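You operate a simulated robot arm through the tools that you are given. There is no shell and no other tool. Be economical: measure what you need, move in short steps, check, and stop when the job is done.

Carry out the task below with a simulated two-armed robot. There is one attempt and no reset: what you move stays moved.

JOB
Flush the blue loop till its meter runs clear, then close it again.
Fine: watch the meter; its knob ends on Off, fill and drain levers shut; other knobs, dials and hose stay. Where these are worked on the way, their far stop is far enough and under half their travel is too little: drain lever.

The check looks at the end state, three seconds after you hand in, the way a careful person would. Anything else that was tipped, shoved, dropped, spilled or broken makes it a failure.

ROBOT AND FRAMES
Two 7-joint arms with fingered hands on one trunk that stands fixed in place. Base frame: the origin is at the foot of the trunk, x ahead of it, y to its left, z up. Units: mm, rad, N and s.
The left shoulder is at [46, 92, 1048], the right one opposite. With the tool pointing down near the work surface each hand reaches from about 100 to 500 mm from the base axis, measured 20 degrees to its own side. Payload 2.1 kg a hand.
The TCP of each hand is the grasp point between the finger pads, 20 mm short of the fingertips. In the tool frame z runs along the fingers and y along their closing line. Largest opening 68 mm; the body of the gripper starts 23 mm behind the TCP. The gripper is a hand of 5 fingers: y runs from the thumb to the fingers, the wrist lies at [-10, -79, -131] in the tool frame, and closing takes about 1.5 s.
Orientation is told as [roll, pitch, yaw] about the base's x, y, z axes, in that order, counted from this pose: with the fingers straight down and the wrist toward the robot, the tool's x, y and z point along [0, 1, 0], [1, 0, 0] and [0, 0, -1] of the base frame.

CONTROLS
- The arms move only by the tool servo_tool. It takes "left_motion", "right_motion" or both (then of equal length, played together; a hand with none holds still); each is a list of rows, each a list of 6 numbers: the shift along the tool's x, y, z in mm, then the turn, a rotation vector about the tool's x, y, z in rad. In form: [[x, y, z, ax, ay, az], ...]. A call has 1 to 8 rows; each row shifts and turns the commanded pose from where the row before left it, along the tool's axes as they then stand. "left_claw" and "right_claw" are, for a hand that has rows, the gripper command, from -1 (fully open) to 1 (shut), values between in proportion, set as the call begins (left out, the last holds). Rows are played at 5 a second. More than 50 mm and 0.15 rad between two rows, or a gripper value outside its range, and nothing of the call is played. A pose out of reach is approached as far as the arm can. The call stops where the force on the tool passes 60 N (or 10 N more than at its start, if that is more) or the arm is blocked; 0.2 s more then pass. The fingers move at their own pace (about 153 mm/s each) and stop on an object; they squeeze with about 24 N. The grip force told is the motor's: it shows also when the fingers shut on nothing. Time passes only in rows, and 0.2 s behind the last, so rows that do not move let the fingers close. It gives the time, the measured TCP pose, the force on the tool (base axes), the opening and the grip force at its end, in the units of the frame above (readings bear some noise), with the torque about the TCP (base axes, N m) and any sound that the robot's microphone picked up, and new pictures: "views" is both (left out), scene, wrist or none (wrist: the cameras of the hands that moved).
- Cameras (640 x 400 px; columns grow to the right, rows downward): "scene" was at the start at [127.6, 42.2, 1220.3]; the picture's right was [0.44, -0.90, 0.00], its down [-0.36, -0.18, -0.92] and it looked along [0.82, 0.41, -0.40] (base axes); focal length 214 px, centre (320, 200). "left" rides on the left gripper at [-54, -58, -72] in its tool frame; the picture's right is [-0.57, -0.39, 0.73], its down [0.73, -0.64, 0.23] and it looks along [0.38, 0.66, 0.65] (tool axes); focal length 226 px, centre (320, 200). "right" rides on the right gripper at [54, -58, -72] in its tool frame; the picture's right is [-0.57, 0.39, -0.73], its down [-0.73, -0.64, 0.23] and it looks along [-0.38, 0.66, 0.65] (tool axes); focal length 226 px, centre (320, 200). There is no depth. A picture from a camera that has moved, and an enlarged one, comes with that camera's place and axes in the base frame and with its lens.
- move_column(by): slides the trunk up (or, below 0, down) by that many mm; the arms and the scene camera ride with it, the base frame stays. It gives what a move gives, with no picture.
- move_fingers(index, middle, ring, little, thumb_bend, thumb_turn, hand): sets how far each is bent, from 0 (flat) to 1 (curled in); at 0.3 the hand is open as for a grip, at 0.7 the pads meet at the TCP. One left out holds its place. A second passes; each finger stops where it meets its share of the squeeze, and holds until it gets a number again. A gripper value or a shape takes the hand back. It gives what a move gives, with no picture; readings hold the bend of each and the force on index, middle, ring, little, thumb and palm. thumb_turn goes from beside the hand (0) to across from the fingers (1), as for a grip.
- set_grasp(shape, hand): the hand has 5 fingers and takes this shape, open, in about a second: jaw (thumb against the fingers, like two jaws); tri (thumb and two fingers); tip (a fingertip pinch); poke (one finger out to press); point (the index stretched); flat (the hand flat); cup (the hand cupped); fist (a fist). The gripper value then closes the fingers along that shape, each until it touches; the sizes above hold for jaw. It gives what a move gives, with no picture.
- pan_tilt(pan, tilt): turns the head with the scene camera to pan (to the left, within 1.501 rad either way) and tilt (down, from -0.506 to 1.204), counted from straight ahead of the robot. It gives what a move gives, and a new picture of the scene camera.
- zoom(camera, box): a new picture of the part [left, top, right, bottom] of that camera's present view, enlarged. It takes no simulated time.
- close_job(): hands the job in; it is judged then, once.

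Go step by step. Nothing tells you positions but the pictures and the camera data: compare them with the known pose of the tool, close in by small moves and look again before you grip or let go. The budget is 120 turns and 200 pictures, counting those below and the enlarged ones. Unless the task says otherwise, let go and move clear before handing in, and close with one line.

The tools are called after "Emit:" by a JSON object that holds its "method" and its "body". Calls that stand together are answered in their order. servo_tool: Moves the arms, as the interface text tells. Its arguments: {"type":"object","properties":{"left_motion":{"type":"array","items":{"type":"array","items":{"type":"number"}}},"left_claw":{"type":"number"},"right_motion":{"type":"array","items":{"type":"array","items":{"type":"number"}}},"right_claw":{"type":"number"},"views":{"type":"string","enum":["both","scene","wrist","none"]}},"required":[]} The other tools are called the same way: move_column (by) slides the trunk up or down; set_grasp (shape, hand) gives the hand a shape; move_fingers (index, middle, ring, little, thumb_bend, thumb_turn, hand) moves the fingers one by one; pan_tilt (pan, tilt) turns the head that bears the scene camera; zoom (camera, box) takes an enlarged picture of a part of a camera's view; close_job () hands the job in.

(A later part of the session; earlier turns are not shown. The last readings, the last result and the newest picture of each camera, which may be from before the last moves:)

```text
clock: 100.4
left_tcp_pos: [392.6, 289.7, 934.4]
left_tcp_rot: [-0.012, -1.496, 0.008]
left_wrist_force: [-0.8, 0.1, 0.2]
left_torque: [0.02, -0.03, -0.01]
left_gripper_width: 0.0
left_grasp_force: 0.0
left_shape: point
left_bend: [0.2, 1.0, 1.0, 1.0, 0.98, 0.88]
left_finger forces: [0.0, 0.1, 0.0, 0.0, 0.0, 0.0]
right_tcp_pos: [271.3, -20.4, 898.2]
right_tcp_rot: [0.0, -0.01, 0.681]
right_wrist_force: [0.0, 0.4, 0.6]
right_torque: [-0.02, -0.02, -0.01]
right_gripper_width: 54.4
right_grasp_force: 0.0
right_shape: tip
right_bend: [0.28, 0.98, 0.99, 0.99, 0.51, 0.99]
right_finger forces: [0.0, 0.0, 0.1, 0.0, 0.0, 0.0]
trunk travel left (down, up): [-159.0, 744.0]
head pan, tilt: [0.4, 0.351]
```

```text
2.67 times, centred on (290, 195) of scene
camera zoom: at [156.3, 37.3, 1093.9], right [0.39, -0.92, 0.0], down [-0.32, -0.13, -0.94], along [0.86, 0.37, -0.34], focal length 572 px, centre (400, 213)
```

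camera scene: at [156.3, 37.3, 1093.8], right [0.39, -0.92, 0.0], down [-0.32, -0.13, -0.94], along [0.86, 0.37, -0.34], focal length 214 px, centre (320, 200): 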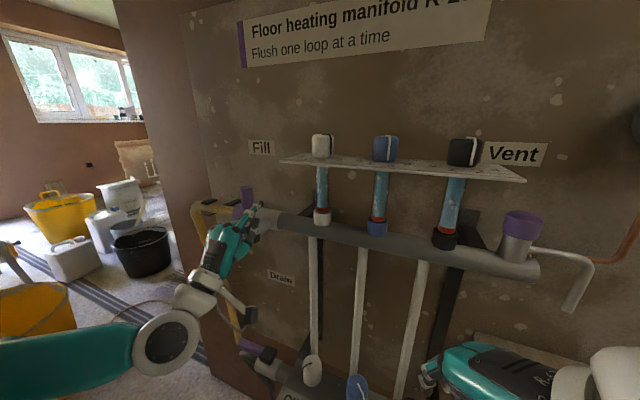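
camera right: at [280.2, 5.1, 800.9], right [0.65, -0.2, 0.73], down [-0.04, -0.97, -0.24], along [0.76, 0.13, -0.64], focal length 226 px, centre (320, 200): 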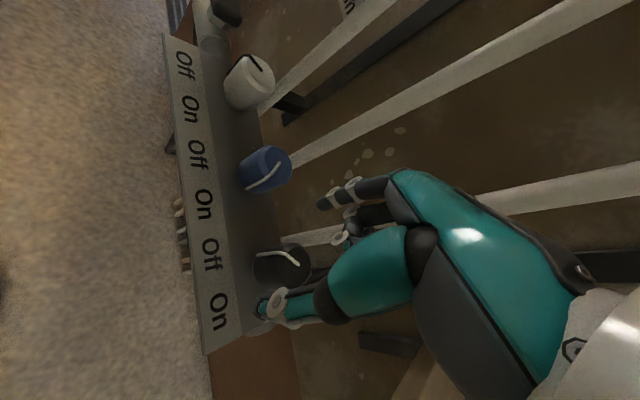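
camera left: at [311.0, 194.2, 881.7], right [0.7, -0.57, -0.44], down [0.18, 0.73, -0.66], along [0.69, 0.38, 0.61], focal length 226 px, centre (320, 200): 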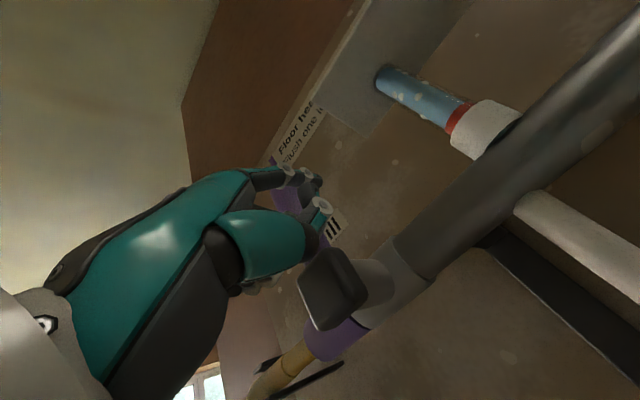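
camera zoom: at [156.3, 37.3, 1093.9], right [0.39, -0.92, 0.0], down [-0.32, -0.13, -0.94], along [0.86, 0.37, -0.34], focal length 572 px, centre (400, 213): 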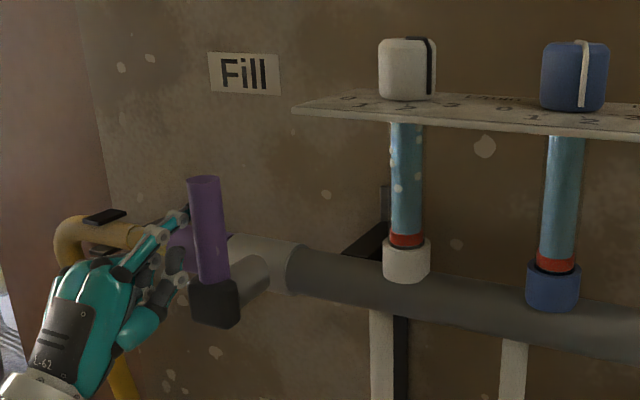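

The handle is upright again, same as at the start. A small nudge to confirm the stop, then withdraw.

Emit:
{"method": "servo_tool", "body": {"left_motion": [[-4, 0, 0, 0, 0, 0], [0, 0, 0, 0, 0, 0]], "views": "none"}}

Emit:
{"method": "servo_tool", "body": {"left_motion": [[6, 0, 0, 0, 0, 0], [6, 0, -30, 0, 0, 0], [0, 0, -40, 0, 0, 0], [40, -20, 0, 0, 0, 0], [40, -20, 0, 0, 0, 0], [0, 0, 0, 0, 0, 0]], "views": "scene"}}

```text
clock: 101.0
left_tcp_pos: [391.9, 286.2, 934.9]
left_tcp_rot: [-0.017, -1.496, 0.016]
left_wrist_force: [0.5, 1.6, 0.3]
left_torque: [-0.03, -0.01, 0.05]
left_gripper_width: 63.3
left_grasp_force: 0.1
left_shape: point
left_bend: [0.2, 1.0, 1.0, 1.0, 0.98, 0.88]
left_finger forces: [1.1, 0.0, 0.0, 0.0, 0.1, 0.0]
right_tcp_pos: [271.4, -22.0, 899.3]
right_tcp_rot: [0.002, -0.01, 0.681]
right_wrist_force: [0.3, -0.3, -0.5]
right_torque: [0.02, 0.04, -0.03]
right_gripper_width: 54.3
right_grasp_force: 0.0
right_shape: tip
right_bend: [0.28, 0.98, 0.99, 0.99, 0.51, 0.99]
right_finger forces: [0.0, 0.0, 0.0, 0.0, 0.0, 0.0]
trunk travel left (down, up): [-159.0, 744.0]
head pan, tilt: [0.4, 0.351]
```

```text
clock: 102.4
left_tcp_pos: [320.3, 376.7, 900.5]
left_tcp_rot: [-0.017, -1.496, 0.014]
left_wrist_force: [-1.4, 0.0, 0.1]
left_torque: [-0.02, 0.03, -0.02]
left_gripper_width: 63.4
left_grasp_force: 0.1
left_shape: point
left_bend: [0.2, 1.0, 1.0, 1.0, 0.98, 0.88]
left_finger forces: [0.0, 0.1, 0.1, 0.1, 0.0, 0.1]
right_tcp_pos: [271.4, -21.0, 898.3]
right_tcp_rot: [0.0, -0.01, 0.682]
right_wrist_force: [0.5, -0.2, 0.1]
right_torque: [-0.01, -0.02, 0.02]
right_gripper_width: 54.1
right_grasp_force: 0.0
right_shape: tip
right_bend: [0.28, 0.98, 0.99, 0.99, 0.51, 0.99]
right_finger forces: [0.0, 0.0, 0.1, 0.0, 0.1, 0.0]
trunk travel left (down, up): [-159.0, 744.0]
head pan, tilt: [0.4, 0.351]
camera scene: at [156.3, 37.4, 1093.9], right [0.39, -0.92, 0.0], down [-0.32, -0.13, -0.94], along [0.86, 0.37, -0.34], focal length 214 px, centre (320, 200)
```

scene: 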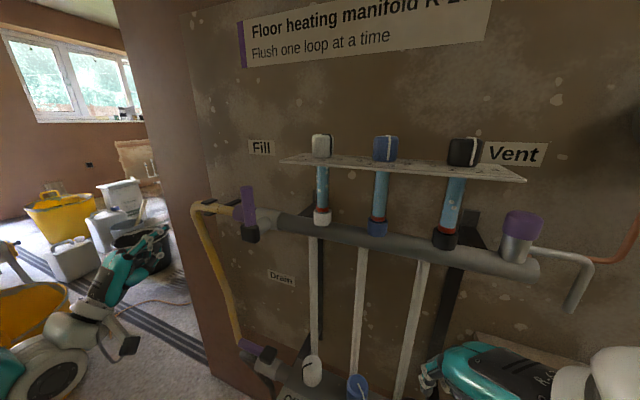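

Fill is shut and the flow indicator has dropped. Return the left hand to fingers-down, pinch shape, and lower the trunk for the drain lever.

Emit:
{"method": "servo_tool", "body": {"left_motion": [[0, 0, 0, 0.14, 0, 0], [0, 0, 0, 0.14, 0, 0], [0, 0, 0, 0.14, 0, 0], [0, 0, 0, 0.14, 0, 0], [0, 0, 0, 0.14, 0, 0], [0, 0, 0, 0.14, 0, 0], [0, 0, 0, 0.14, 0, 0], [0, 0, 0, 0.14, 0, 0]], "views": "none"}}

Emit:
{"method": "servo_tool", "body": {"left_motion": [[0, 0, 0, 0.14, 0, 0], [0, 0, 0, 0.14, 0, 0], [0, 0, 0, 0.1, 0, 0], [0, 0, 0, 0, 0, 0.1], [0, 0, 0, 0, 0, 0.1], [0, 0, 0, 0, 0, 0]], "views": "none"}}

Emit:
{"method": "set_grasp", "body": {"shape": "tip", "hand": "left"}}

Emit:
{"method": "move_column", "body": {"by": -150}}

Emit:
{"method": "pan_tilt", "body": {"pan": 0.4, "tilt": 0.7}}

```text
clock: 104.2
left_tcp_pos: [319.2, 376.3, 901.0]
left_tcp_rot: [0.0, -0.373, -0.003]
left_wrist_force: [1.1, -0.4, 0.0]
left_torque: [0.0, -0.03, 0.0]
left_gripper_width: 63.6
left_grasp_force: 0.0
left_shape: point
left_bend: [0.2, 1.0, 1.0, 1.0, 0.98, 0.88]
left_finger forces: [0.0, 0.1, 0.1, 0.1, 0.1, 0.1]
right_tcp_pos: [271.4, -21.8, 898.9]
right_tcp_rot: [0.003, -0.012, 0.681]
right_wrist_force: [-0.1, -0.6, 0.2]
right_torque: [-0.01, 0.04, 0.02]
right_gripper_width: 54.4
right_grasp_force: 0.0
right_shape: tip
right_bend: [0.28, 0.98, 0.99, 0.99, 0.51, 0.99]
right_finger forces: [0.0, 0.0, 0.0, 0.0, 0.1, 0.0]
trunk travel left (down, up): [-159.0, 744.0]
head pan, tilt: [0.4, 0.351]
```

```text
clock: 105.6
left_tcp_pos: [318.4, 377.4, 899.2]
left_tcp_rot: [-0.002, 0.005, -0.203]
left_wrist_force: [0.5, 0.6, 0.4]
left_torque: [-0.04, 0.01, -0.01]
left_gripper_width: 63.3
left_grasp_force: 0.1
left_shape: point
left_bend: [0.2, 1.0, 1.0, 1.0, 0.98, 0.88]
left_finger forces: [0.0, 0.0, 0.0, 0.1, 0.0, 0.0]
right_tcp_pos: [271.0, -22.2, 898.1]
right_tcp_rot: [0.002, -0.011, 0.68]
right_wrist_force: [-1.2, -0.6, 0.5]
right_torque: [0.0, 0.01, -0.03]
right_gripper_width: 54.3
right_grasp_force: 0.2
right_shape: tip
right_bend: [0.28, 0.98, 0.99, 0.99, 0.51, 0.99]
right_finger forces: [0.0, 0.1, 0.0, 0.1, 0.1, 0.0]
trunk travel left (down, up): [-159.0, 744.0]
head pan, tilt: [0.4, 0.351]
```

```text
clock: 106.5
left_tcp_pos: [317.3, 376.8, 901.9]
left_tcp_rot: [-0.001, 0.004, -0.201]
left_wrist_force: [-0.4, 0.5, 0.7]
left_torque: [0.01, 0.0, 0.02]
left_gripper_width: 67.9
left_grasp_force: 0.2
left_shape: tip
left_bend: [0.3, 0.98, 0.99, 0.99, 0.3, 0.98]
left_finger forces: [0.1, 0.1, 0.1, 0.0, 0.0, 0.0]
right_tcp_pos: [270.9, -20.7, 899.2]
right_tcp_rot: [0.002, -0.011, 0.68]
right_wrist_force: [0.9, 0.6, -1.4]
right_torque: [0.02, -0.02, 0.0]
right_gripper_width: 54.5
right_grasp_force: 0.0
right_shape: tip
right_bend: [0.28, 0.98, 0.99, 0.99, 0.51, 0.99]
right_finger forces: [0.0, 0.0, 0.1, 0.0, 0.0, 0.0]
trunk travel left (down, up): [-159.0, 744.0]
head pan, tilt: [0.4, 0.351]
```

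```text
clock: 108.2
left_tcp_pos: [319.0, 377.7, 749.8]
left_tcp_rot: [-0.002, 0.005, -0.201]
left_wrist_force: [-0.3, 0.1, 0.5]
left_torque: [0.02, -0.01, 0.06]
left_gripper_width: 67.7
left_grasp_force: 0.0
left_shape: tip
left_bend: [0.3, 0.98, 0.99, 0.99, 0.3, 0.98]
left_finger forces: [0.1, 0.0, 0.0, 0.1, 0.1, 0.0]
right_tcp_pos: [272.5, -21.0, 749.3]
right_tcp_rot: [0.001, -0.012, 0.679]
right_wrist_force: [0.5, 0.8, -0.6]
right_torque: [-0.05, -0.01, -0.01]
right_gripper_width: 54.3
right_grasp_force: 0.1
right_shape: tip
right_bend: [0.28, 0.98, 0.99, 0.99, 0.51, 0.99]
right_finger forces: [0.0, 0.0, 0.1, 0.0, 0.0, 0.0]
trunk travel left (down, up): [-9.0, 894.0]
head pan, tilt: [0.4, 0.351]
```

```text
clock: 109.1
left_tcp_pos: [319.0, 376.9, 749.5]
left_tcp_rot: [-0.004, 0.003, -0.202]
left_wrist_force: [0.8, 0.7, 0.6]
left_torque: [-0.03, -0.01, -0.02]
left_gripper_width: 67.9
left_grasp_force: 0.0
left_shape: tip
left_bend: [0.3, 0.98, 0.99, 0.99, 0.3, 0.98]
left_finger forces: [0.1, 0.0, 0.1, 0.1, 0.1, 0.1]
right_tcp_pos: [271.6, -21.2, 749.1]
right_tcp_rot: [0.002, -0.01, 0.681]
right_wrist_force: [-0.6, -0.1, -0.1]
right_torque: [0.01, -0.01, 0.04]
right_gripper_width: 54.2
right_grasp_force: 0.0
right_shape: tip
right_bend: [0.28, 0.98, 0.99, 0.99, 0.51, 0.99]
right_finger forces: [0.1, 0.0, 0.1, 0.0, 0.1, 0.0]
trunk travel left (down, up): [-9.0, 894.0]
head pan, tilt: [0.4, 0.7]
camera scene: at [189.1, 34.1, 908.1], right [0.39, -0.92, 0.0], down [-0.59, -0.25, -0.77], along [0.7, 0.3, -0.64], focal length 214 px, centre (320, 200)
```

scene: 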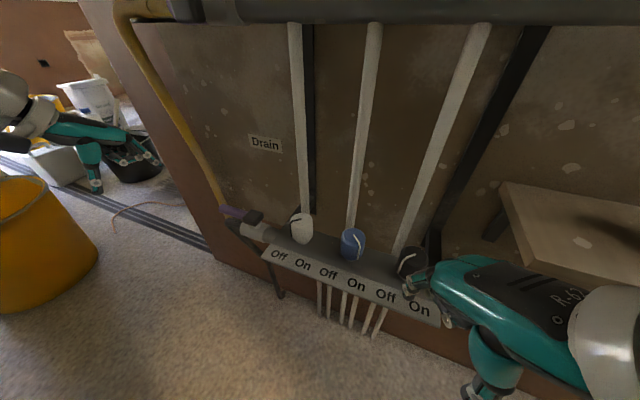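

Bring the pinch above the drain handle.

Emit:
{"method": "servo_tool", "body": {"left_motion": [[-16, 32, 10, 0, 0, 0], [-16, 32, 10, 0, 0, 0], [-15, 32, 10, 0, 0, 0], [0, 0, 15, 0, 0, 0], [0, 0, 0, 0, 0, 0]], "left_claw": -0.2, "views": "both"}}

```text
clock: 110.3
left_tcp_pos: [402.1, 312.2, 704.0]
left_tcp_rot: [-0.001, 0.004, -0.201]
left_wrist_force: [0.0, -0.4, 0.1]
left_torque: [-0.03, 0.01, 0.0]
left_gripper_width: 41.2
left_grasp_force: 0.0
left_shape: tip
left_bend: [0.3, 0.98, 0.99, 0.99, 0.66, 1.0]
left_finger forces: [0.0, 0.0, 0.0, 0.0, 0.0, 0.0]
right_tcp_pos: [271.7, -21.1, 748.9]
right_tcp_rot: [0.001, -0.011, 0.681]
right_wrist_force: [0.6, -0.7, -0.3]
right_torque: [-0.01, -0.01, -0.01]
right_gripper_width: 53.9
right_grasp_force: 0.1
right_shape: tip
right_bend: [0.28, 0.98, 0.99, 0.99, 0.51, 0.99]
right_finger forces: [0.0, 0.0, 0.0, 0.1, 0.1, 0.1]
trunk travel left (down, up): [-9.0, 894.0]
head pan, tilt: [0.4, 0.7]
camera scene: at [189.1, 34.1, 908.0], right [0.39, -0.92, 0.0], down [-0.59, -0.25, -0.76], along [0.7, 0.3, -0.64], focal length 214 px, centre (320, 200)
camera left: at [332.6, 271.9, 776.5], right [-0.5, -0.48, -0.72], down [-0.48, 0.85, -0.23], along [0.72, 0.24, -0.65], focal length 226 px, centre (320, 200)
```

scene: 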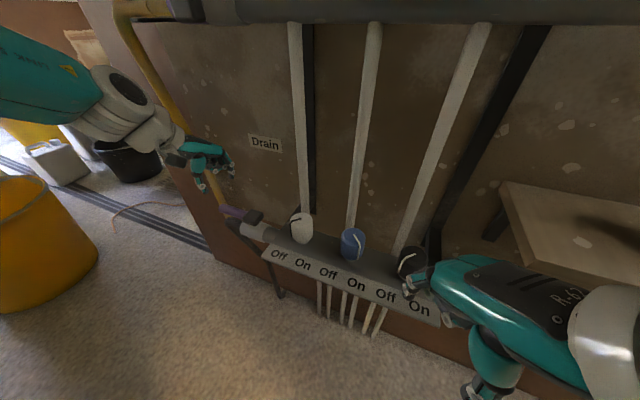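
left: 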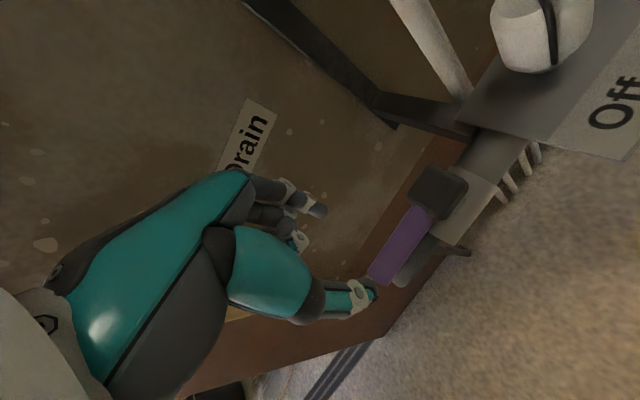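

Handle sits at x≈404, end y≈338 — right under the pinch. Lower and close loosely.

Emit:
{"method": "servo_tool", "body": {"left_motion": [[0, 2, 25, 0, 0, 0], [0, 0, 25, 0, 0, 0], [0, 0, 25, 0, 0, 0], [0, 0, 0, 0, 0, 0]], "views": "wrist"}}

```text
clock: 111.3
left_tcp_pos: [403.9, 312.3, 630.0]
left_tcp_rot: [-0.002, 0.004, -0.204]
left_wrist_force: [-0.5, -0.6, 0.5]
left_torque: [0.01, 0.0, 0.01]
left_gripper_width: 41.2
left_grasp_force: 0.0
left_shape: tip
left_bend: [0.3, 0.98, 0.99, 0.99, 0.66, 1.0]
left_finger forces: [0.0, 0.1, 0.1, 0.0, 0.0, 0.1]
right_tcp_pos: [271.5, -21.2, 748.3]
right_tcp_rot: [0.001, -0.01, 0.681]
right_wrist_force: [-0.9, 0.1, 0.1]
right_torque: [-0.01, -0.02, 0.0]
right_gripper_width: 54.3
right_grasp_force: 0.1
right_shape: tip
right_bend: [0.28, 0.98, 0.99, 0.99, 0.51, 0.99]
right_finger forces: [0.1, 0.1, 0.0, 0.0, 0.0, 0.0]
trunk travel left (down, up): [-9.0, 894.0]
head pan, tilt: [0.4, 0.7]
camera left: at [336.6, 271.8, 702.8], right [-0.5, -0.48, -0.72], down [-0.48, 0.85, -0.23], along [0.72, 0.24, -0.65], focal length 226 px, centre (320, 200)
```

left: 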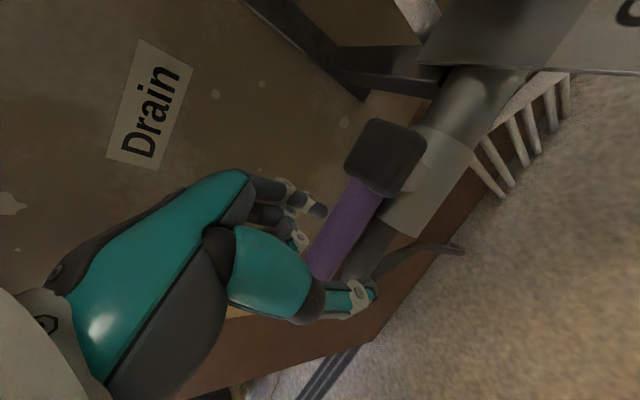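

Straddled. Start the reverse arc.

Emit:
{"method": "servo_tool", "body": {"left_motion": [[0, 0, 0, 0, 0, 0], [0, 0, 0, 0, 0, 0], [-1.9, -7, 0, 0, 0, -0.14], [-1.9, -7, 0, 0, 0, -0.14], [-1.9, -7, 0, 0, 0, -0.14], [-1.9, -7, 0, 0, 0, -0.14], [-1.9, -7, 0, 0, 0, -0.14], [0, 0, 0, 0, 0, 0]], "left_claw": 0.2, "views": "wrist"}}

```text
clock: 113.1
left_tcp_pos: [372.6, 300.0, 629.7]
left_tcp_rot: [0.002, 0.007, 0.499]
left_wrist_force: [1.0, 0.2, -0.4]
left_torque: [-0.03, -0.02, -0.01]
left_gripper_width: 29.3
left_grasp_force: 0.0
left_shape: tip
left_bend: [0.73, 0.98, 0.99, 0.99, 0.73, 1.0]
left_finger forces: [1.0, 0.1, 0.1, 0.0, 0.1, 0.0]
right_tcp_pos: [271.3, -21.6, 748.7]
right_tcp_rot: [0.003, -0.011, 0.681]
right_wrist_force: [0.2, 0.6, -0.2]
right_torque: [-0.01, -0.03, -0.01]
right_gripper_width: 54.3
right_grasp_force: 0.0
right_shape: tip
right_bend: [0.28, 0.98, 0.99, 0.99, 0.51, 0.99]
right_finger forces: [0.1, 0.0, 0.1, 0.0, 0.0, 0.1]
trunk travel left (down, up): [-9.0, 894.0]
head pan, tilt: [0.4, 0.7]
camera left: at [346.6, 225.6, 702.5], right [-0.07, -0.68, -0.73], down [-0.91, 0.34, -0.23], along [0.4, 0.65, -0.65], focal length 226 px, centre (320, 200)
```

left: 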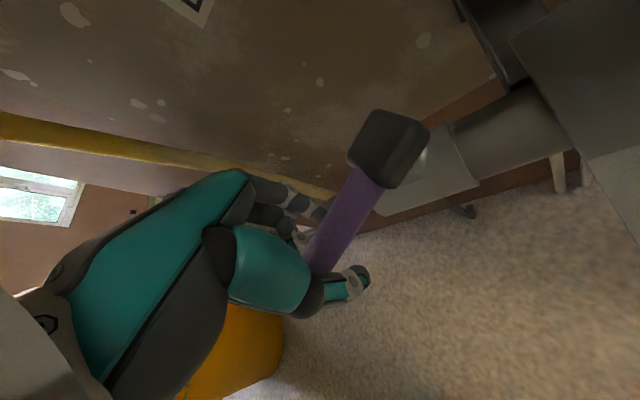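

Following well. Continue toward closed.

Emit:
{"method": "servo_tool", "body": {"left_motion": [[-1.9, -7, 0, 0, 0, -0.14], [-1.9, -7, 0, 0, 0, -0.14], [-1.9, -7, 0, 0, 0, -0.14], [-1.9, -7, 0, 0, 0, -0.14], [-1.9, -7, 0, 0, 0, -0.14], [0, 0, 0, 0, 0, 0]], "views": "wrist"}}

```text
clock: 114.5
left_tcp_pos: [352.6, 269.6, 630.2]
left_tcp_rot: [0.005, 0.002, 1.197]
left_wrist_force: [0.9, 1.1, -0.3]
left_torque: [0.0, -0.02, -0.01]
left_gripper_width: 29.3
left_grasp_force: 0.0
left_shape: tip
left_bend: [0.73, 0.98, 0.99, 0.99, 0.73, 1.0]
left_finger forces: [0.8, 0.0, 0.1, 0.1, 0.0, 0.1]
right_tcp_pos: [271.8, -21.8, 749.5]
right_tcp_rot: [0.001, -0.011, 0.679]
right_wrist_force: [-0.4, -0.6, -0.1]
right_torque: [0.0, -0.01, 0.03]
right_gripper_width: 54.1
right_grasp_force: 0.0
right_shape: tip
right_bend: [0.28, 0.98, 0.99, 0.99, 0.51, 0.99]
right_finger forces: [0.0, 0.1, 0.0, 0.1, 0.0, 0.0]
trunk travel left (down, up): [-9.0, 894.0]
head pan, tilt: [0.4, 0.7]
camera left: at [382.1, 196.1, 702.2], right [0.38, -0.57, -0.73], down [-0.92, -0.33, -0.22], along [-0.11, 0.75, -0.65], focal length 226 px, centre (320, 200)
```

left: 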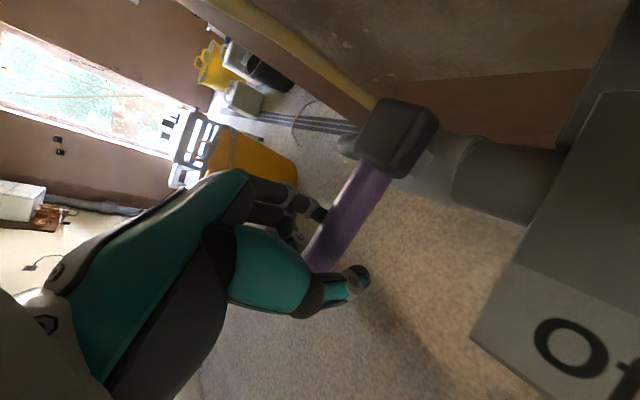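

About 10° to go; push to the stop.

Emit:
{"method": "servo_tool", "body": {"left_motion": [[-1.9, -7, 0, 0, 0, -0.12], [-1, -6, 0, 0, 0, -0.05], [0, 0, 0, 0, 0, 0]], "views": "none"}}

Emit:
{"method": "servo_tool", "body": {"left_motion": [[0, -4, 0, 0, 0, 0], [0, 0, 0, 0, 0, 0]], "views": "wrist"}}

```text
clock: 115.3
left_tcp_pos: [351.2, 256.1, 630.9]
left_tcp_rot: [0.004, 0.002, 1.369]
left_wrist_force: [0.2, 2.2, 0.5]
left_torque: [0.04, 0.0, 0.01]
left_gripper_width: 30.8
left_grasp_force: 0.0
left_shape: tip
left_bend: [0.73, 0.98, 0.99, 0.99, 0.73, 1.0]
left_finger forces: [2.1, 0.0, 0.0, 0.0, 0.0, 0.0]
right_tcp_pos: [271.3, -21.3, 748.4]
right_tcp_rot: [0.001, -0.011, 0.68]
right_wrist_force: [-0.1, -0.5, -0.3]
right_torque: [0.0, 0.03, 0.0]
right_gripper_width: 54.6
right_grasp_force: 0.1
right_shape: tip
right_bend: [0.28, 0.98, 0.99, 0.99, 0.51, 0.99]
right_finger forces: [0.0, 0.0, 0.0, 0.0, 0.0, 0.0]
trunk travel left (down, up): [-9.0, 894.0]
head pan, tilt: [0.4, 0.7]
```

```text
clock: 115.9
left_tcp_pos: [351.7, 252.2, 629.6]
left_tcp_rot: [0.003, 0.002, 1.367]
left_wrist_force: [1.8, 3.5, 1.8]
left_torque: [0.09, -0.04, 0.03]
left_gripper_width: 35.4
left_grasp_force: 0.1
left_shape: tip
left_bend: [0.3, 0.98, 0.99, 0.99, 0.73, 1.0]
left_finger forces: [4.1, 0.0, 0.1, 0.1, 0.0, 0.0]
right_tcp_pos: [271.2, -20.8, 748.0]
right_tcp_rot: [0.002, -0.01, 0.681]
right_wrist_force: [-0.5, 0.5, 0.5]
right_torque: [0.02, 0.02, 0.0]
right_gripper_width: 54.2
right_grasp_force: 0.1
right_shape: tip
right_bend: [0.28, 0.98, 0.99, 0.99, 0.51, 0.99]
right_finger forces: [0.0, 0.1, 0.1, 0.1, 0.0, 0.0]
trunk travel left (down, up): [-9.0, 894.0]
head pan, tilt: [0.4, 0.7]
camera left: at [392.0, 184.5, 701.7], right [0.47, -0.49, -0.73], down [-0.85, -0.48, -0.23], along [-0.24, 0.73, -0.65], focal length 226 px, centre (320, 200)
```

left: 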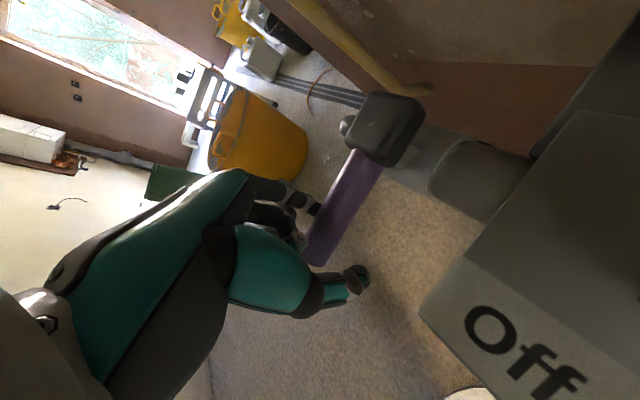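

At the stop. Relax, open, lift and move clear, then look.

Emit:
{"method": "servo_tool", "body": {"left_motion": [[0, 5, 0, 0, 0, 0], [0, 0, 0, 0, 0, 0], [0, 0, -40, 0, 0, 0], [0, 0, -40, 0, 0, 0], [40, 0, 0, 0, 0, 0.1], [30, 20, 0, 0, 0, 0.1]], "left_claw": -0.2, "views": "none"}}

Emit:
{"method": "pan_tilt", "body": {"pan": 0.25, "tilt": 0.9}}

Emit:
{"method": "zoom", "body": {"camera": "scene", "box": [160, 130, 400, 280]}}

```text
clock: 117.3
left_tcp_pos: [289.9, 293.7, 711.4]
left_tcp_rot: [0.007, 0.004, 1.167]
left_wrist_force: [-0.4, -0.6, 0.2]
left_torque: [-0.03, 0.01, 0.01]
left_gripper_width: 40.9
left_grasp_force: 0.1
left_shape: tip
left_bend: [0.3, 0.98, 0.99, 0.99, 0.66, 1.0]
left_finger forces: [0.1, 0.1, 0.0, 0.1, 0.1, 0.1]
right_tcp_pos: [270.6, -21.3, 748.2]
right_tcp_rot: [0.001, -0.012, 0.68]
right_wrist_force: [0.3, 0.3, 0.2]
right_torque: [0.0, -0.01, 0.0]
right_gripper_width: 54.3
right_grasp_force: 0.0
right_shape: tip
right_bend: [0.28, 0.98, 0.99, 0.99, 0.51, 0.99]
right_finger forces: [0.1, 0.0, 0.1, 0.1, 0.0, 0.0]
trunk travel left (down, up): [-9.0, 894.0]
head pan, tilt: [0.4, 0.7]
```

```text
clock: 118.0
left_tcp_pos: [289.2, 294.7, 710.5]
left_tcp_rot: [0.004, 0.004, 1.169]
left_wrist_force: [-0.4, 0.0, 0.1]
left_torque: [0.0, 0.01, -0.01]
left_gripper_width: 40.7
left_grasp_force: 0.1
left_shape: tip
left_bend: [0.3, 0.98, 0.99, 0.99, 0.66, 1.0]
left_finger forces: [0.0, 0.0, 0.0, 0.0, 0.0, 0.1]
right_tcp_pos: [272.8, -20.9, 749.9]
right_tcp_rot: [0.004, -0.011, 0.68]
right_wrist_force: [-0.5, -0.2, -0.2]
right_torque: [0.02, -0.01, -0.05]
right_gripper_width: 54.4
right_grasp_force: 0.0
right_shape: tip
right_bend: [0.28, 0.98, 0.99, 0.99, 0.51, 0.99]
right_finger forces: [0.0, 0.0, 0.1, 0.0, 0.0, 0.0]
trunk travel left (down, up): [-9.0, 894.0]
head pan, tilt: [0.25, 0.901]
camera scene: at [184.1, 19.7, 891.9], right [0.25, -0.97, 0.0], down [-0.76, -0.19, -0.62], along [0.6, 0.15, -0.78], focal length 214 px, centre (320, 200)
```

scene: 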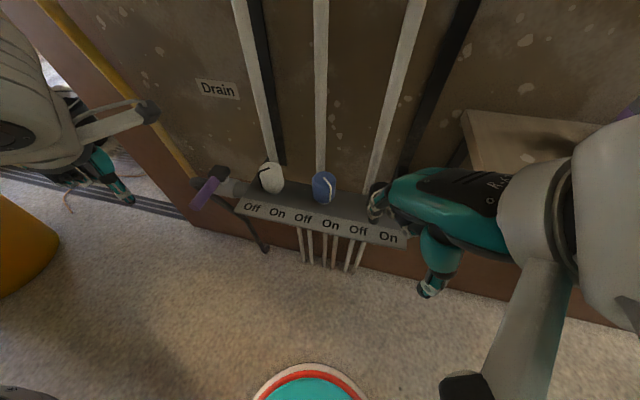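

```text
2.67 times, centred on (280, 205) of scene
camera zoom: at [184.1, 19.7, 891.9], right [0.25, -0.97, 0.0], down [-0.76, -0.19, -0.62], along [0.6, 0.15, -0.78], focal length 572 px, centre (427, 187)
```

zoom: 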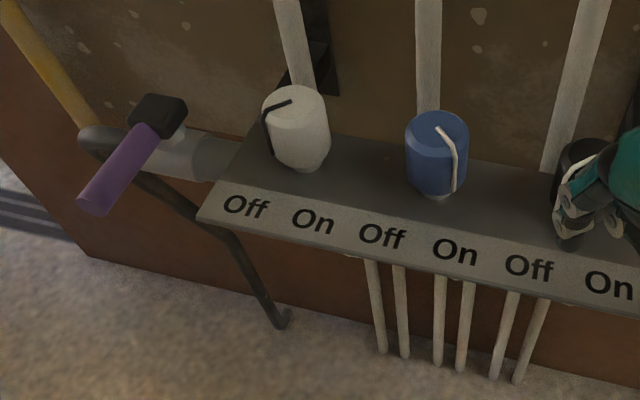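

Drain is shut again. Now the blue knob back to Off: bring the right hand back over it at the pose that gripped well, at yaw 1.13.

Emit:
{"method": "servo_tool", "body": {"right_motion": [[-6, 40, 5, 0, 0, 0], [-6, 40, 5, 0, 0, 0], [-6, 40, 5, 0, 0, 0], [-5, 40, 0, 0, 0, 0], [0, 0, 0, 0, 0, -0.15], [0, 0, 0, 0, 0, -0.15], [0, 0, 0, 0, 0, -0.14], [0, 0, 0, 0, 0, 0]], "right_claw": -0.6, "views": "wrist"}}

```text
clock: 119.8
left_tcp_pos: [290.2, 293.7, 711.9]
left_tcp_rot: [0.005, 0.004, 1.168]
left_wrist_force: [-0.1, 0.0, 0.0]
left_torque: [-0.01, 0.0, 0.0]
left_gripper_width: 40.6
left_grasp_force: 0.0
left_shape: tip
left_bend: [0.3, 0.98, 0.99, 0.99, 0.66, 1.0]
left_finger forces: [0.1, 0.1, 0.0, 0.0, 0.1, 0.0]
right_tcp_pos: [409.1, 61.5, 735.8]
right_tcp_rot: [-0.002, -0.012, 1.122]
right_wrist_force: [0.5, 1.1, -0.3]
right_torque: [0.01, -0.01, 0.05]
right_gripper_width: 54.5
right_grasp_force: 0.0
right_shape: tip
right_bend: [0.28, 0.98, 0.99, 0.99, 0.51, 0.99]
right_finger forces: [0.0, 0.0, 0.0, 0.0, 0.1, 0.1]
trunk travel left (down, up): [-9.0, 894.0]
head pan, tilt: [0.25, 0.901]
camera right: at [335.3, 32.0, 806.5], right [0.67, 0.1, 0.73], down [0.38, -0.89, -0.23], along [0.63, 0.44, -0.64], focal length 226 px, centre (320, 200)
```

right: 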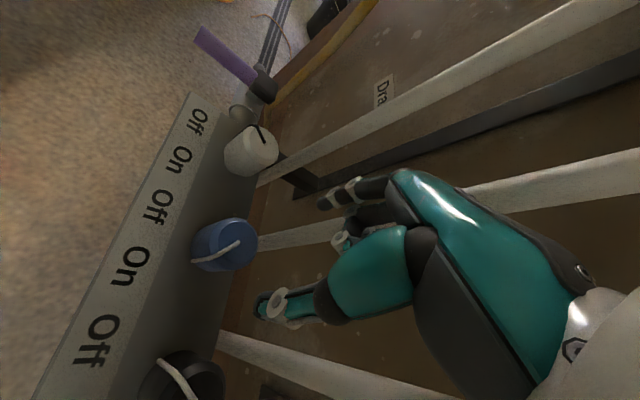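

Shift 4 mm toward the fingers, open slightly wider, and lower.

Emit:
{"method": "servo_tool", "body": {"right_motion": [[0, 4, 20, 0, 0, 0], [0, 0, 30, 0, 0, 0], [0, 0, 29, 0, 0, 0], [0, 0, 0, 0, 0, 0]], "right_claw": -0.8, "views": "wrist"}}

```text
clock: 120.8
left_tcp_pos: [289.3, 292.9, 712.6]
left_tcp_rot: [0.003, 0.003, 1.167]
left_wrist_force: [0.1, -0.8, 0.4]
left_torque: [0.02, -0.01, -0.01]
left_gripper_width: 40.9
left_grasp_force: 0.1
left_shape: tip
left_bend: [0.3, 0.98, 0.99, 0.99, 0.66, 1.0]
left_finger forces: [0.1, 0.0, 0.0, 0.0, 0.1, 0.1]
right_tcp_pos: [412.6, 65.6, 657.0]
right_tcp_rot: [-0.003, -0.011, 1.12]
right_wrist_force: [0.7, -0.2, -0.6]
right_torque: [0.01, -0.02, -0.02]
right_gripper_width: 61.1
right_grasp_force: 0.1
right_shape: tip
right_bend: [0.31, 0.98, 0.99, 0.99, 0.38, 0.98]
right_finger forces: [0.1, 0.0, 0.0, 0.0, 0.0, 0.0]
trunk travel left (down, up): [-9.0, 894.0]
head pan, tilt: [0.25, 0.901]
camera right: at [337.5, 36.9, 726.9], right [0.67, 0.1, 0.73], down [0.38, -0.89, -0.23], along [0.63, 0.44, -0.64], focal length 226 px, centre (320, 200)
```

right: 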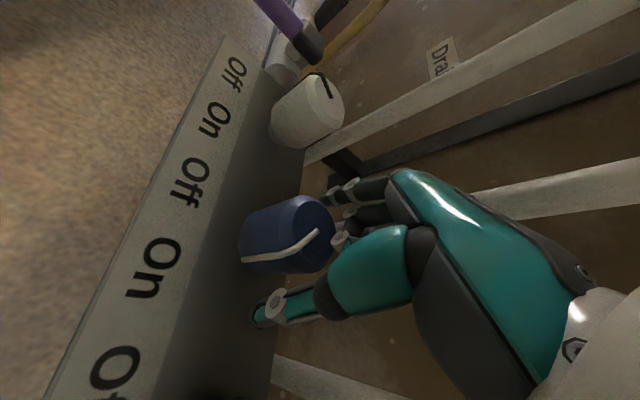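

Knob between the fingers. Grip and turn clockwise.

Emit:
{"method": "servo_tool", "body": {"right_motion": [[0, 0, 0, 0, 0, 0], [0, 0, 0, 0, 0, 0], [0, 0, 0, 0, 0, 0], [0, 0, 0, 0, 0, 0], [0, 0, 0, 0, 0, 0.15], [0, -1, 0, 0, 0, 0.15], [0, -1, 0, 0, 0, 0.15], [0, 0, 0, 0, 0, 0]], "right_claw": 1.0, "views": "wrist"}}

Emit:
{"method": "zoom", "body": {"camera": "scene", "box": [240, 130, 400, 230]}}

```text
clock: 122.6
left_tcp_pos: [291.5, 294.7, 711.6]
left_tcp_rot: [0.004, 0.004, 1.167]
left_wrist_force: [0.7, -0.1, 0.8]
left_torque: [0.03, 0.0, -0.02]
left_gripper_width: 40.7
left_grasp_force: 0.0
left_shape: tip
left_bend: [0.3, 0.98, 0.99, 0.99, 0.66, 1.0]
left_finger forces: [0.1, 0.1, 0.1, 0.1, 0.0, 0.0]
right_tcp_pos: [410.6, 65.2, 655.5]
right_tcp_rot: [0.002, -0.009, 0.67]
right_wrist_force: [-3.3, 3.0, -7.4]
right_torque: [0.1, 0.07, 0.13]
right_gripper_width: 27.9
right_grasp_force: 23.7
right_shape: tip
right_bend: [0.75, 1.0, 1.0, 1.0, 0.73, 1.0]
right_finger forces: [18.5, 0.0, 0.0, 0.0, 18.7, 0.1]
trunk travel left (down, up): [-9.0, 894.0]
head pan, tilt: [0.25, 0.901]
camera right: at [330.8, 71.1, 727.4], right [0.65, -0.21, 0.73], down [-0.04, -0.97, -0.24], along [0.76, 0.12, -0.64], focal length 226 px, centre (320, 200)
```

right: 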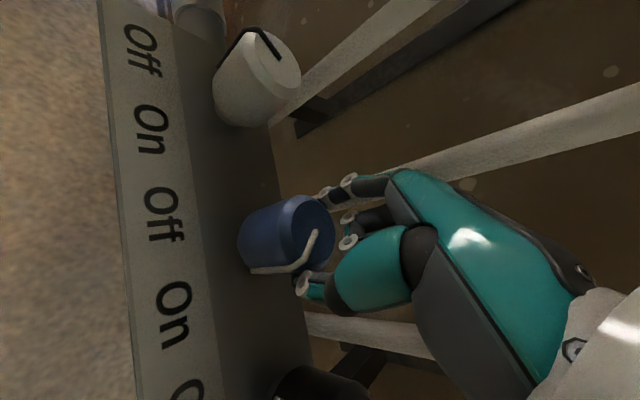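

```text
4.00 times, centred on (320, 180) of scene
camera zoom: at [184.1, 20.1, 891.8], right [0.25, -0.97, 0.0], down [-0.76, -0.19, -0.62], along [0.6, 0.15, -0.78], focal length 858 px, centre (320, 280)
```

zoom: 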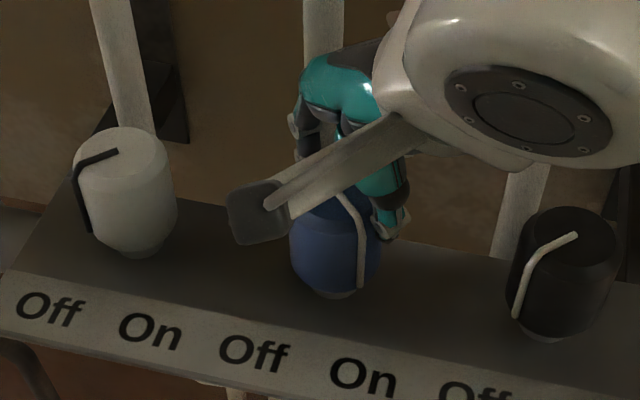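

It slipped: the good grips had the index straight against the knob. Reopen, rotate back, shift 4–5 mm toward the thumb side and regrip.

Emit:
{"method": "servo_tool", "body": {"right_motion": [[0, 0, 0, 0, 0, 0], [0, 2, 0, 0, 0, 0], [0, 0, 0, 0, 0, -0.15], [0, 0, 0, 0, 0, -0.15], [0, 0, 0, 0, 0, -0.15], [-1, -6, -1, 0, 0, 0], [0, 0, 0, 0, 0, 0]], "right_claw": -0.7, "views": "none"}}

Emit:
{"method": "servo_tool", "body": {"right_motion": [[0, 0, 0, 0, 0, 0], [0, 0, 0, 0, 0, 0], [0, 0, 0, 0, 0, 0], [0, 0, 0, 0, 0, 0], [0, 0, 0, 0, 0, 0]], "right_claw": 1.0, "views": "wrist"}}

```text
clock: 124.2
left_tcp_pos: [291.3, 294.2, 711.9]
left_tcp_rot: [0.005, 0.005, 1.167]
left_wrist_force: [0.2, -0.7, -0.4]
left_torque: [0.0, 0.0, 0.01]
left_gripper_width: 40.9
left_grasp_force: 0.0
left_shape: tip
left_bend: [0.3, 0.98, 0.99, 0.99, 0.66, 1.0]
left_finger forces: [0.0, 0.1, 0.0, 0.0, 0.0, 0.0]
right_tcp_pos: [411.4, 60.4, 657.4]
right_tcp_rot: [-0.001, -0.01, 1.12]
right_wrist_force: [0.0, 1.1, 0.9]
right_torque: [0.05, 0.01, -0.01]
right_gripper_width: 57.4
right_grasp_force: 0.0
right_shape: tip
right_bend: [0.29, 0.98, 0.99, 0.99, 0.45, 0.99]
right_finger forces: [0.0, 0.0, 0.1, 0.1, 0.0, 0.0]
trunk travel left (down, up): [-9.0, 894.0]
head pan, tilt: [0.25, 0.901]
```

```text
clock: 125.4
left_tcp_pos: [290.4, 293.3, 711.7]
left_tcp_rot: [0.005, 0.002, 1.168]
left_wrist_force: [0.1, 0.5, -0.4]
left_torque: [0.02, -0.02, 0.01]
left_gripper_width: 41.0
left_grasp_force: 0.1
left_shape: tip
left_bend: [0.3, 0.98, 0.99, 0.99, 0.66, 1.0]
left_finger forces: [0.1, 0.0, 0.0, 0.0, 0.0, 0.1]
right_tcp_pos: [410.4, 59.2, 657.3]
right_tcp_rot: [-0.002, -0.008, 1.121]
right_wrist_force: [0.2, -5.6, -3.2]
right_torque: [-0.12, 0.03, -0.03]
right_gripper_width: 26.1
right_grasp_force: 24.6
right_shape: tip
right_bend: [0.27, 1.0, 1.0, 1.0, 0.74, 1.0]
right_finger forces: [17.9, 0.1, 0.0, 0.0, 22.3, 0.1]
trunk travel left (down, up): [-9.0, 894.0]
head pan, tilt: [0.25, 0.901]
camera right: at [336.0, 30.5, 728.5], right [0.67, 0.1, 0.73], down [0.38, -0.89, -0.23], along [0.63, 0.44, -0.64], focal length 226 px, centre (320, 200)
```

right: 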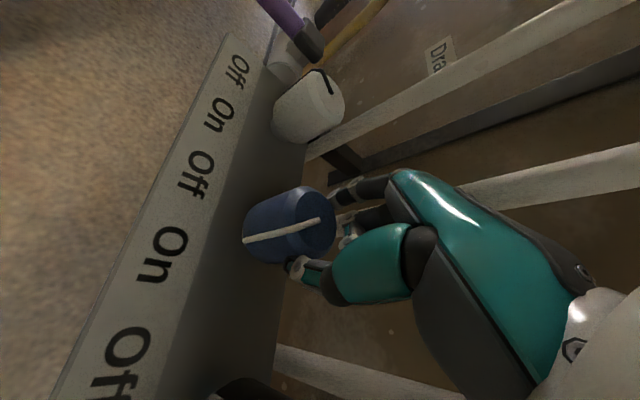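

Index is straight against the knob now. Turn clockwise.

Emit:
{"method": "servo_tool", "body": {"right_motion": [[0, 0, 0, 0, 0, 0.15], [0, 0, 0, 0, 0, 0.15], [0, 0, 0, 0, 0, 0.15], [0, 0, 0, 0, 0, 0]], "views": "wrist"}}

Emit:
{"method": "zoom", "body": {"camera": "scene", "box": [240, 130, 400, 230]}}

```text
clock: 126.4
left_tcp_pos: [291.0, 293.4, 710.6]
left_tcp_rot: [0.004, 0.002, 1.169]
left_wrist_force: [0.0, -0.1, -0.3]
left_torque: [0.0, -0.02, 0.0]
left_gripper_width: 40.6
left_grasp_force: 0.0
left_shape: tip
left_bend: [0.3, 0.98, 0.99, 0.99, 0.66, 1.0]
left_finger forces: [0.0, 0.0, 0.1, 0.0, 0.0, 0.0]
right_tcp_pos: [410.5, 60.2, 657.2]
right_tcp_rot: [0.003, -0.01, 0.669]
right_wrist_force: [-4.5, -1.6, -8.0]
right_torque: [0.03, 0.09, 0.06]
right_gripper_width: 23.7
right_grasp_force: 23.6
right_shape: tip
right_bend: [0.75, 1.0, 1.0, 1.0, 0.74, 1.0]
right_finger forces: [14.2, 0.1, 0.1, 0.0, 18.4, 0.1]
trunk travel left (down, up): [-9.0, 894.0]
head pan, tilt: [0.25, 0.901]
camera right: at [330.6, 66.7, 728.9], right [0.65, -0.21, 0.73], down [-0.04, -0.97, -0.24], along [0.76, 0.12, -0.64], focal length 226 px, centre (320, 200)
```

right: 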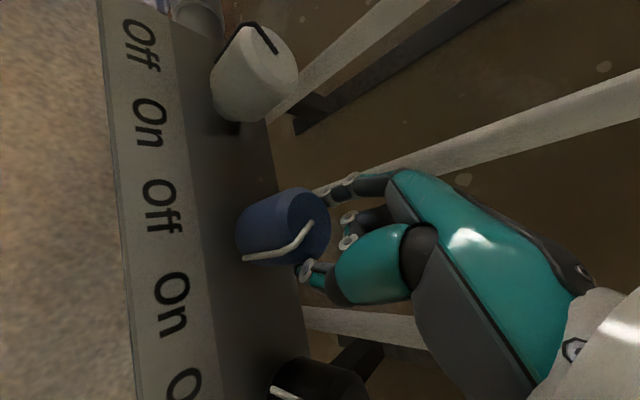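

```text
4.00 times, centred on (320, 180) of scene
camera zoom: at [184.0, 19.7, 891.8], right [0.25, -0.97, 0.0], down [-0.76, -0.19, -0.62], along [0.6, 0.15, -0.78], focal length 858 px, centre (320, 280)
```

zoom: 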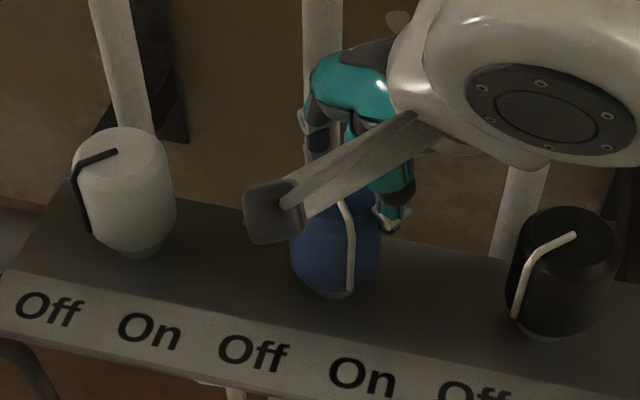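

Only ~12° gained that way; the counter-clockwise strokes gripped better because of the offset. The mirror image — the left hand turning clockwise — should do the same. Retract the right hand.

Emit:
{"method": "servo_tool", "body": {"right_motion": [[0, 0, 0, 0, 0, 0], [0, 0, 0, 0, 0, 0], [0, 0, -45, 0, 0, 0], [0, 0, -40, 0, 0, 0], [6, -40, 0, 0, 0, 0], [6, -40, 0, 0, 0, 0], [6, -40, 0, 0, 0, 0], [5, -40, 0, 0, 0, 0]], "left_motion": [[0, 0, -10, 0, 0, 0.142], [0, 0, -10, 0, 0, 0.142], [0, 0, -10, 0, 0, 0.142], [0, 0, 0, 0, 0, 0.142], [0, 0, 0, 0, 0, 0.142], [0, 0, 0, 0, 0, 0.142], [0, 0, 0, 0, 0, 0.142], [0, 0, 0, 0, 0, 0.142]], "right_claw": -0.7, "left_claw": -0.6, "views": "scene"}}

```text
clock: 128.2
left_tcp_pos: [290.2, 293.1, 740.5]
left_tcp_rot: [-0.003, 0.003, 0.028]
left_wrist_force: [0.1, 0.1, -0.2]
left_torque: [0.03, -0.02, 0.0]
left_gripper_width: 54.2
left_grasp_force: 0.0
left_shape: tip
left_bend: [0.28, 0.98, 0.99, 0.99, 0.51, 0.99]
left_finger forces: [0.0, 0.0, 0.0, 0.0, 0.1, 0.1]
right_tcp_pos: [272.4, -20.6, 740.5]
right_tcp_rot: [0.001, -0.009, 0.671]
right_wrist_force: [0.4, 0.3, -0.7]
right_torque: [-0.01, -0.01, 0.01]
right_gripper_width: 57.7
right_grasp_force: 0.0
right_shape: tip
right_bend: [0.29, 0.98, 0.99, 0.99, 0.45, 0.99]
right_finger forces: [0.0, 0.0, 0.0, 0.0, 0.1, 0.0]
trunk travel left (down, up): [-9.0, 894.0]
head pan, tilt: [0.25, 0.901]
camera scene: at [184.0, 19.7, 891.9], right [0.25, -0.97, 0.0], down [-0.76, -0.19, -0.62], along [0.6, 0.15, -0.78], focal length 214 px, centre (320, 200)
```

scene: 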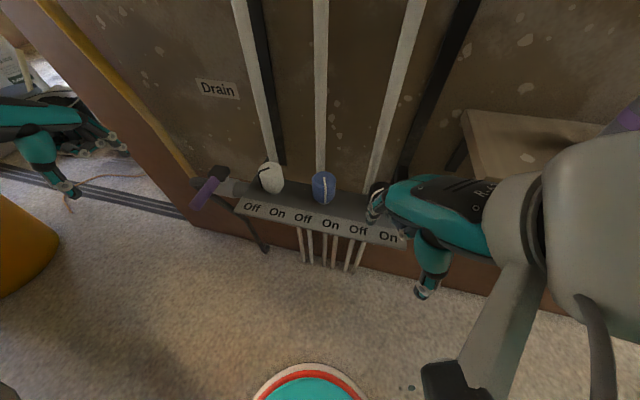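

Continue rotating the left hand to yaw −0.68, then move over the blue knob.

Emit:
{"method": "servo_tool", "body": {"left_motion": [[0, 0, 0, 0, 0, 0.142], [0, 0, 0, 0, 0, 0.142], [0, 0, 0, 0, 0, 0.142], [0, 0, 0, 0, 0, 0.142], [0, 0, 0, 0, 0, 0.142], [-18, 45.6, 0, 0, 0, 0], [-18, 45.6, 0, 0, 0, 0], [0, 0, 0, 0, 0, 0]], "views": "none"}}

Emit:
{"method": "servo_tool", "body": {"left_motion": [[-18, 45.6, 0, 0, 0, 0], [-18, 45.6, 0, 0, 0, 0], [-17.4, 45.6, 0, 0, 0, 0], [0, 0, 0, 0, 0, 0]], "views": "both"}}

```text
clock: 130.0
left_tcp_pos: [340.7, 208.5, 740.3]
left_tcp_rot: [-0.004, 0.001, -0.677]
left_wrist_force: [0.3, -0.9, 0.9]
left_torque: [-0.01, 0.03, 0.0]
left_gripper_width: 54.2
left_grasp_force: 0.1
left_shape: tip
left_bend: [0.28, 0.98, 0.99, 0.99, 0.51, 0.99]
left_finger forces: [0.0, 0.0, 0.0, 0.0, 0.1, 0.0]
right_tcp_pos: [273.0, -20.0, 740.4]
right_tcp_rot: [0.002, -0.01, 0.672]
right_wrist_force: [0.0, 0.4, 0.2]
right_torque: [-0.03, 0.0, 0.0]
right_gripper_width: 57.6
right_grasp_force: 0.0
right_shape: tip
right_bend: [0.29, 0.98, 0.99, 0.99, 0.45, 0.99]
right_finger forces: [0.0, 0.0, 0.0, 0.0, 0.1, 0.0]
trunk travel left (down, up): [-9.0, 894.0]
head pan, tilt: [0.25, 0.901]
```

```text
clock: 131.0
left_tcp_pos: [413.0, 80.3, 740.1]
left_tcp_rot: [-0.002, 0.005, -0.679]
left_wrist_force: [0.2, -0.3, 0.0]
left_torque: [-0.03, -0.02, 0.0]
left_gripper_width: 54.1
left_grasp_force: 0.1
left_shape: tip
left_bend: [0.28, 0.98, 0.99, 0.99, 0.51, 0.99]
left_finger forces: [0.0, 0.1, 0.0, 0.1, 0.1, 0.1]
right_tcp_pos: [273.3, -20.1, 740.9]
right_tcp_rot: [0.003, -0.008, 0.67]
right_wrist_force: [-0.5, 0.2, 0.7]
right_torque: [0.0, -0.02, -0.03]
right_gripper_width: 57.6
right_grasp_force: 0.0
right_shape: tip
right_bend: [0.29, 0.98, 0.99, 0.99, 0.45, 0.99]
right_finger forces: [0.1, 0.0, 0.0, 0.0, 0.0, 0.0]
trunk travel left (down, up): [-9.0, 894.0]
head pan, tilt: [0.25, 0.901]
camera scene: at [184.1, 19.7, 891.9], right [0.25, -0.97, 0.0], down [-0.76, -0.19, -0.62], along [0.6, 0.15, -0.78], focal length 214 px, centre (320, 200)
camera left: at [333.7, 75.1, 812.3], right [-0.66, -0.2, -0.72], down [-0.04, 0.97, -0.23], along [0.75, -0.12, -0.65], focal length 226 px, centre (320, 200)
```

scene: 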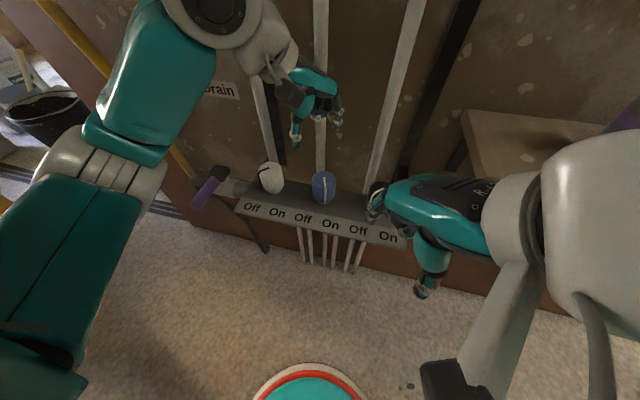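
left: 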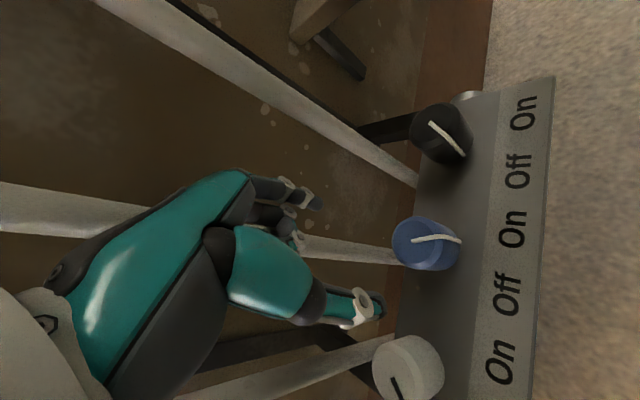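

The view mirrors the earlier right-hand one. Lower the left pinch to z≈656.

Emit:
{"method": "servo_tool", "body": {"left_motion": [[1, -1, 40, 0, 0, 0], [0, 0, 43, 0, 0, 0], [0, 0, 0, 0, 0, 0]], "views": "wrist"}}

```text
clock: 131.8
left_tcp_pos: [411.8, 81.2, 657.9]
left_tcp_rot: [-0.002, 0.002, -0.678]
left_wrist_force: [0.3, -1.1, 0.1]
left_torque: [0.03, -0.01, 0.01]
left_gripper_width: 54.6
left_grasp_force: 0.0
left_shape: tip
left_bend: [0.28, 0.98, 0.99, 0.99, 0.51, 0.99]
left_finger forces: [0.0, 0.0, 0.0, 0.0, 0.0, 0.0]
right_tcp_pos: [273.7, -20.8, 740.3]
right_tcp_rot: [0.002, -0.008, 0.671]
right_wrist_force: [-0.2, -0.6, 0.7]
right_torque: [0.0, -0.01, 0.05]
right_gripper_width: 57.5
right_grasp_force: 0.1
right_shape: tip
right_bend: [0.29, 0.98, 0.99, 0.99, 0.45, 0.99]
right_finger forces: [0.1, 0.0, 0.1, 0.1, 0.0, 0.1]
trunk travel left (down, up): [-9.0, 894.0]
head pan, tilt: [0.25, 0.901]
camera left: at [332.2, 76.0, 730.3], right [-0.66, -0.2, -0.72], down [-0.04, 0.97, -0.23], along [0.75, -0.12, -0.65], focal length 226 px, centre (320, 200)
```

left: 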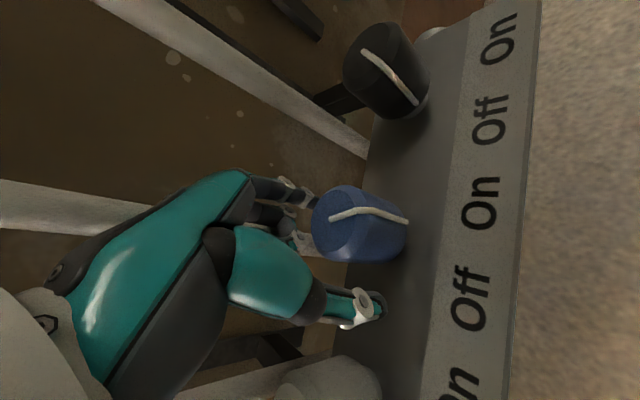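

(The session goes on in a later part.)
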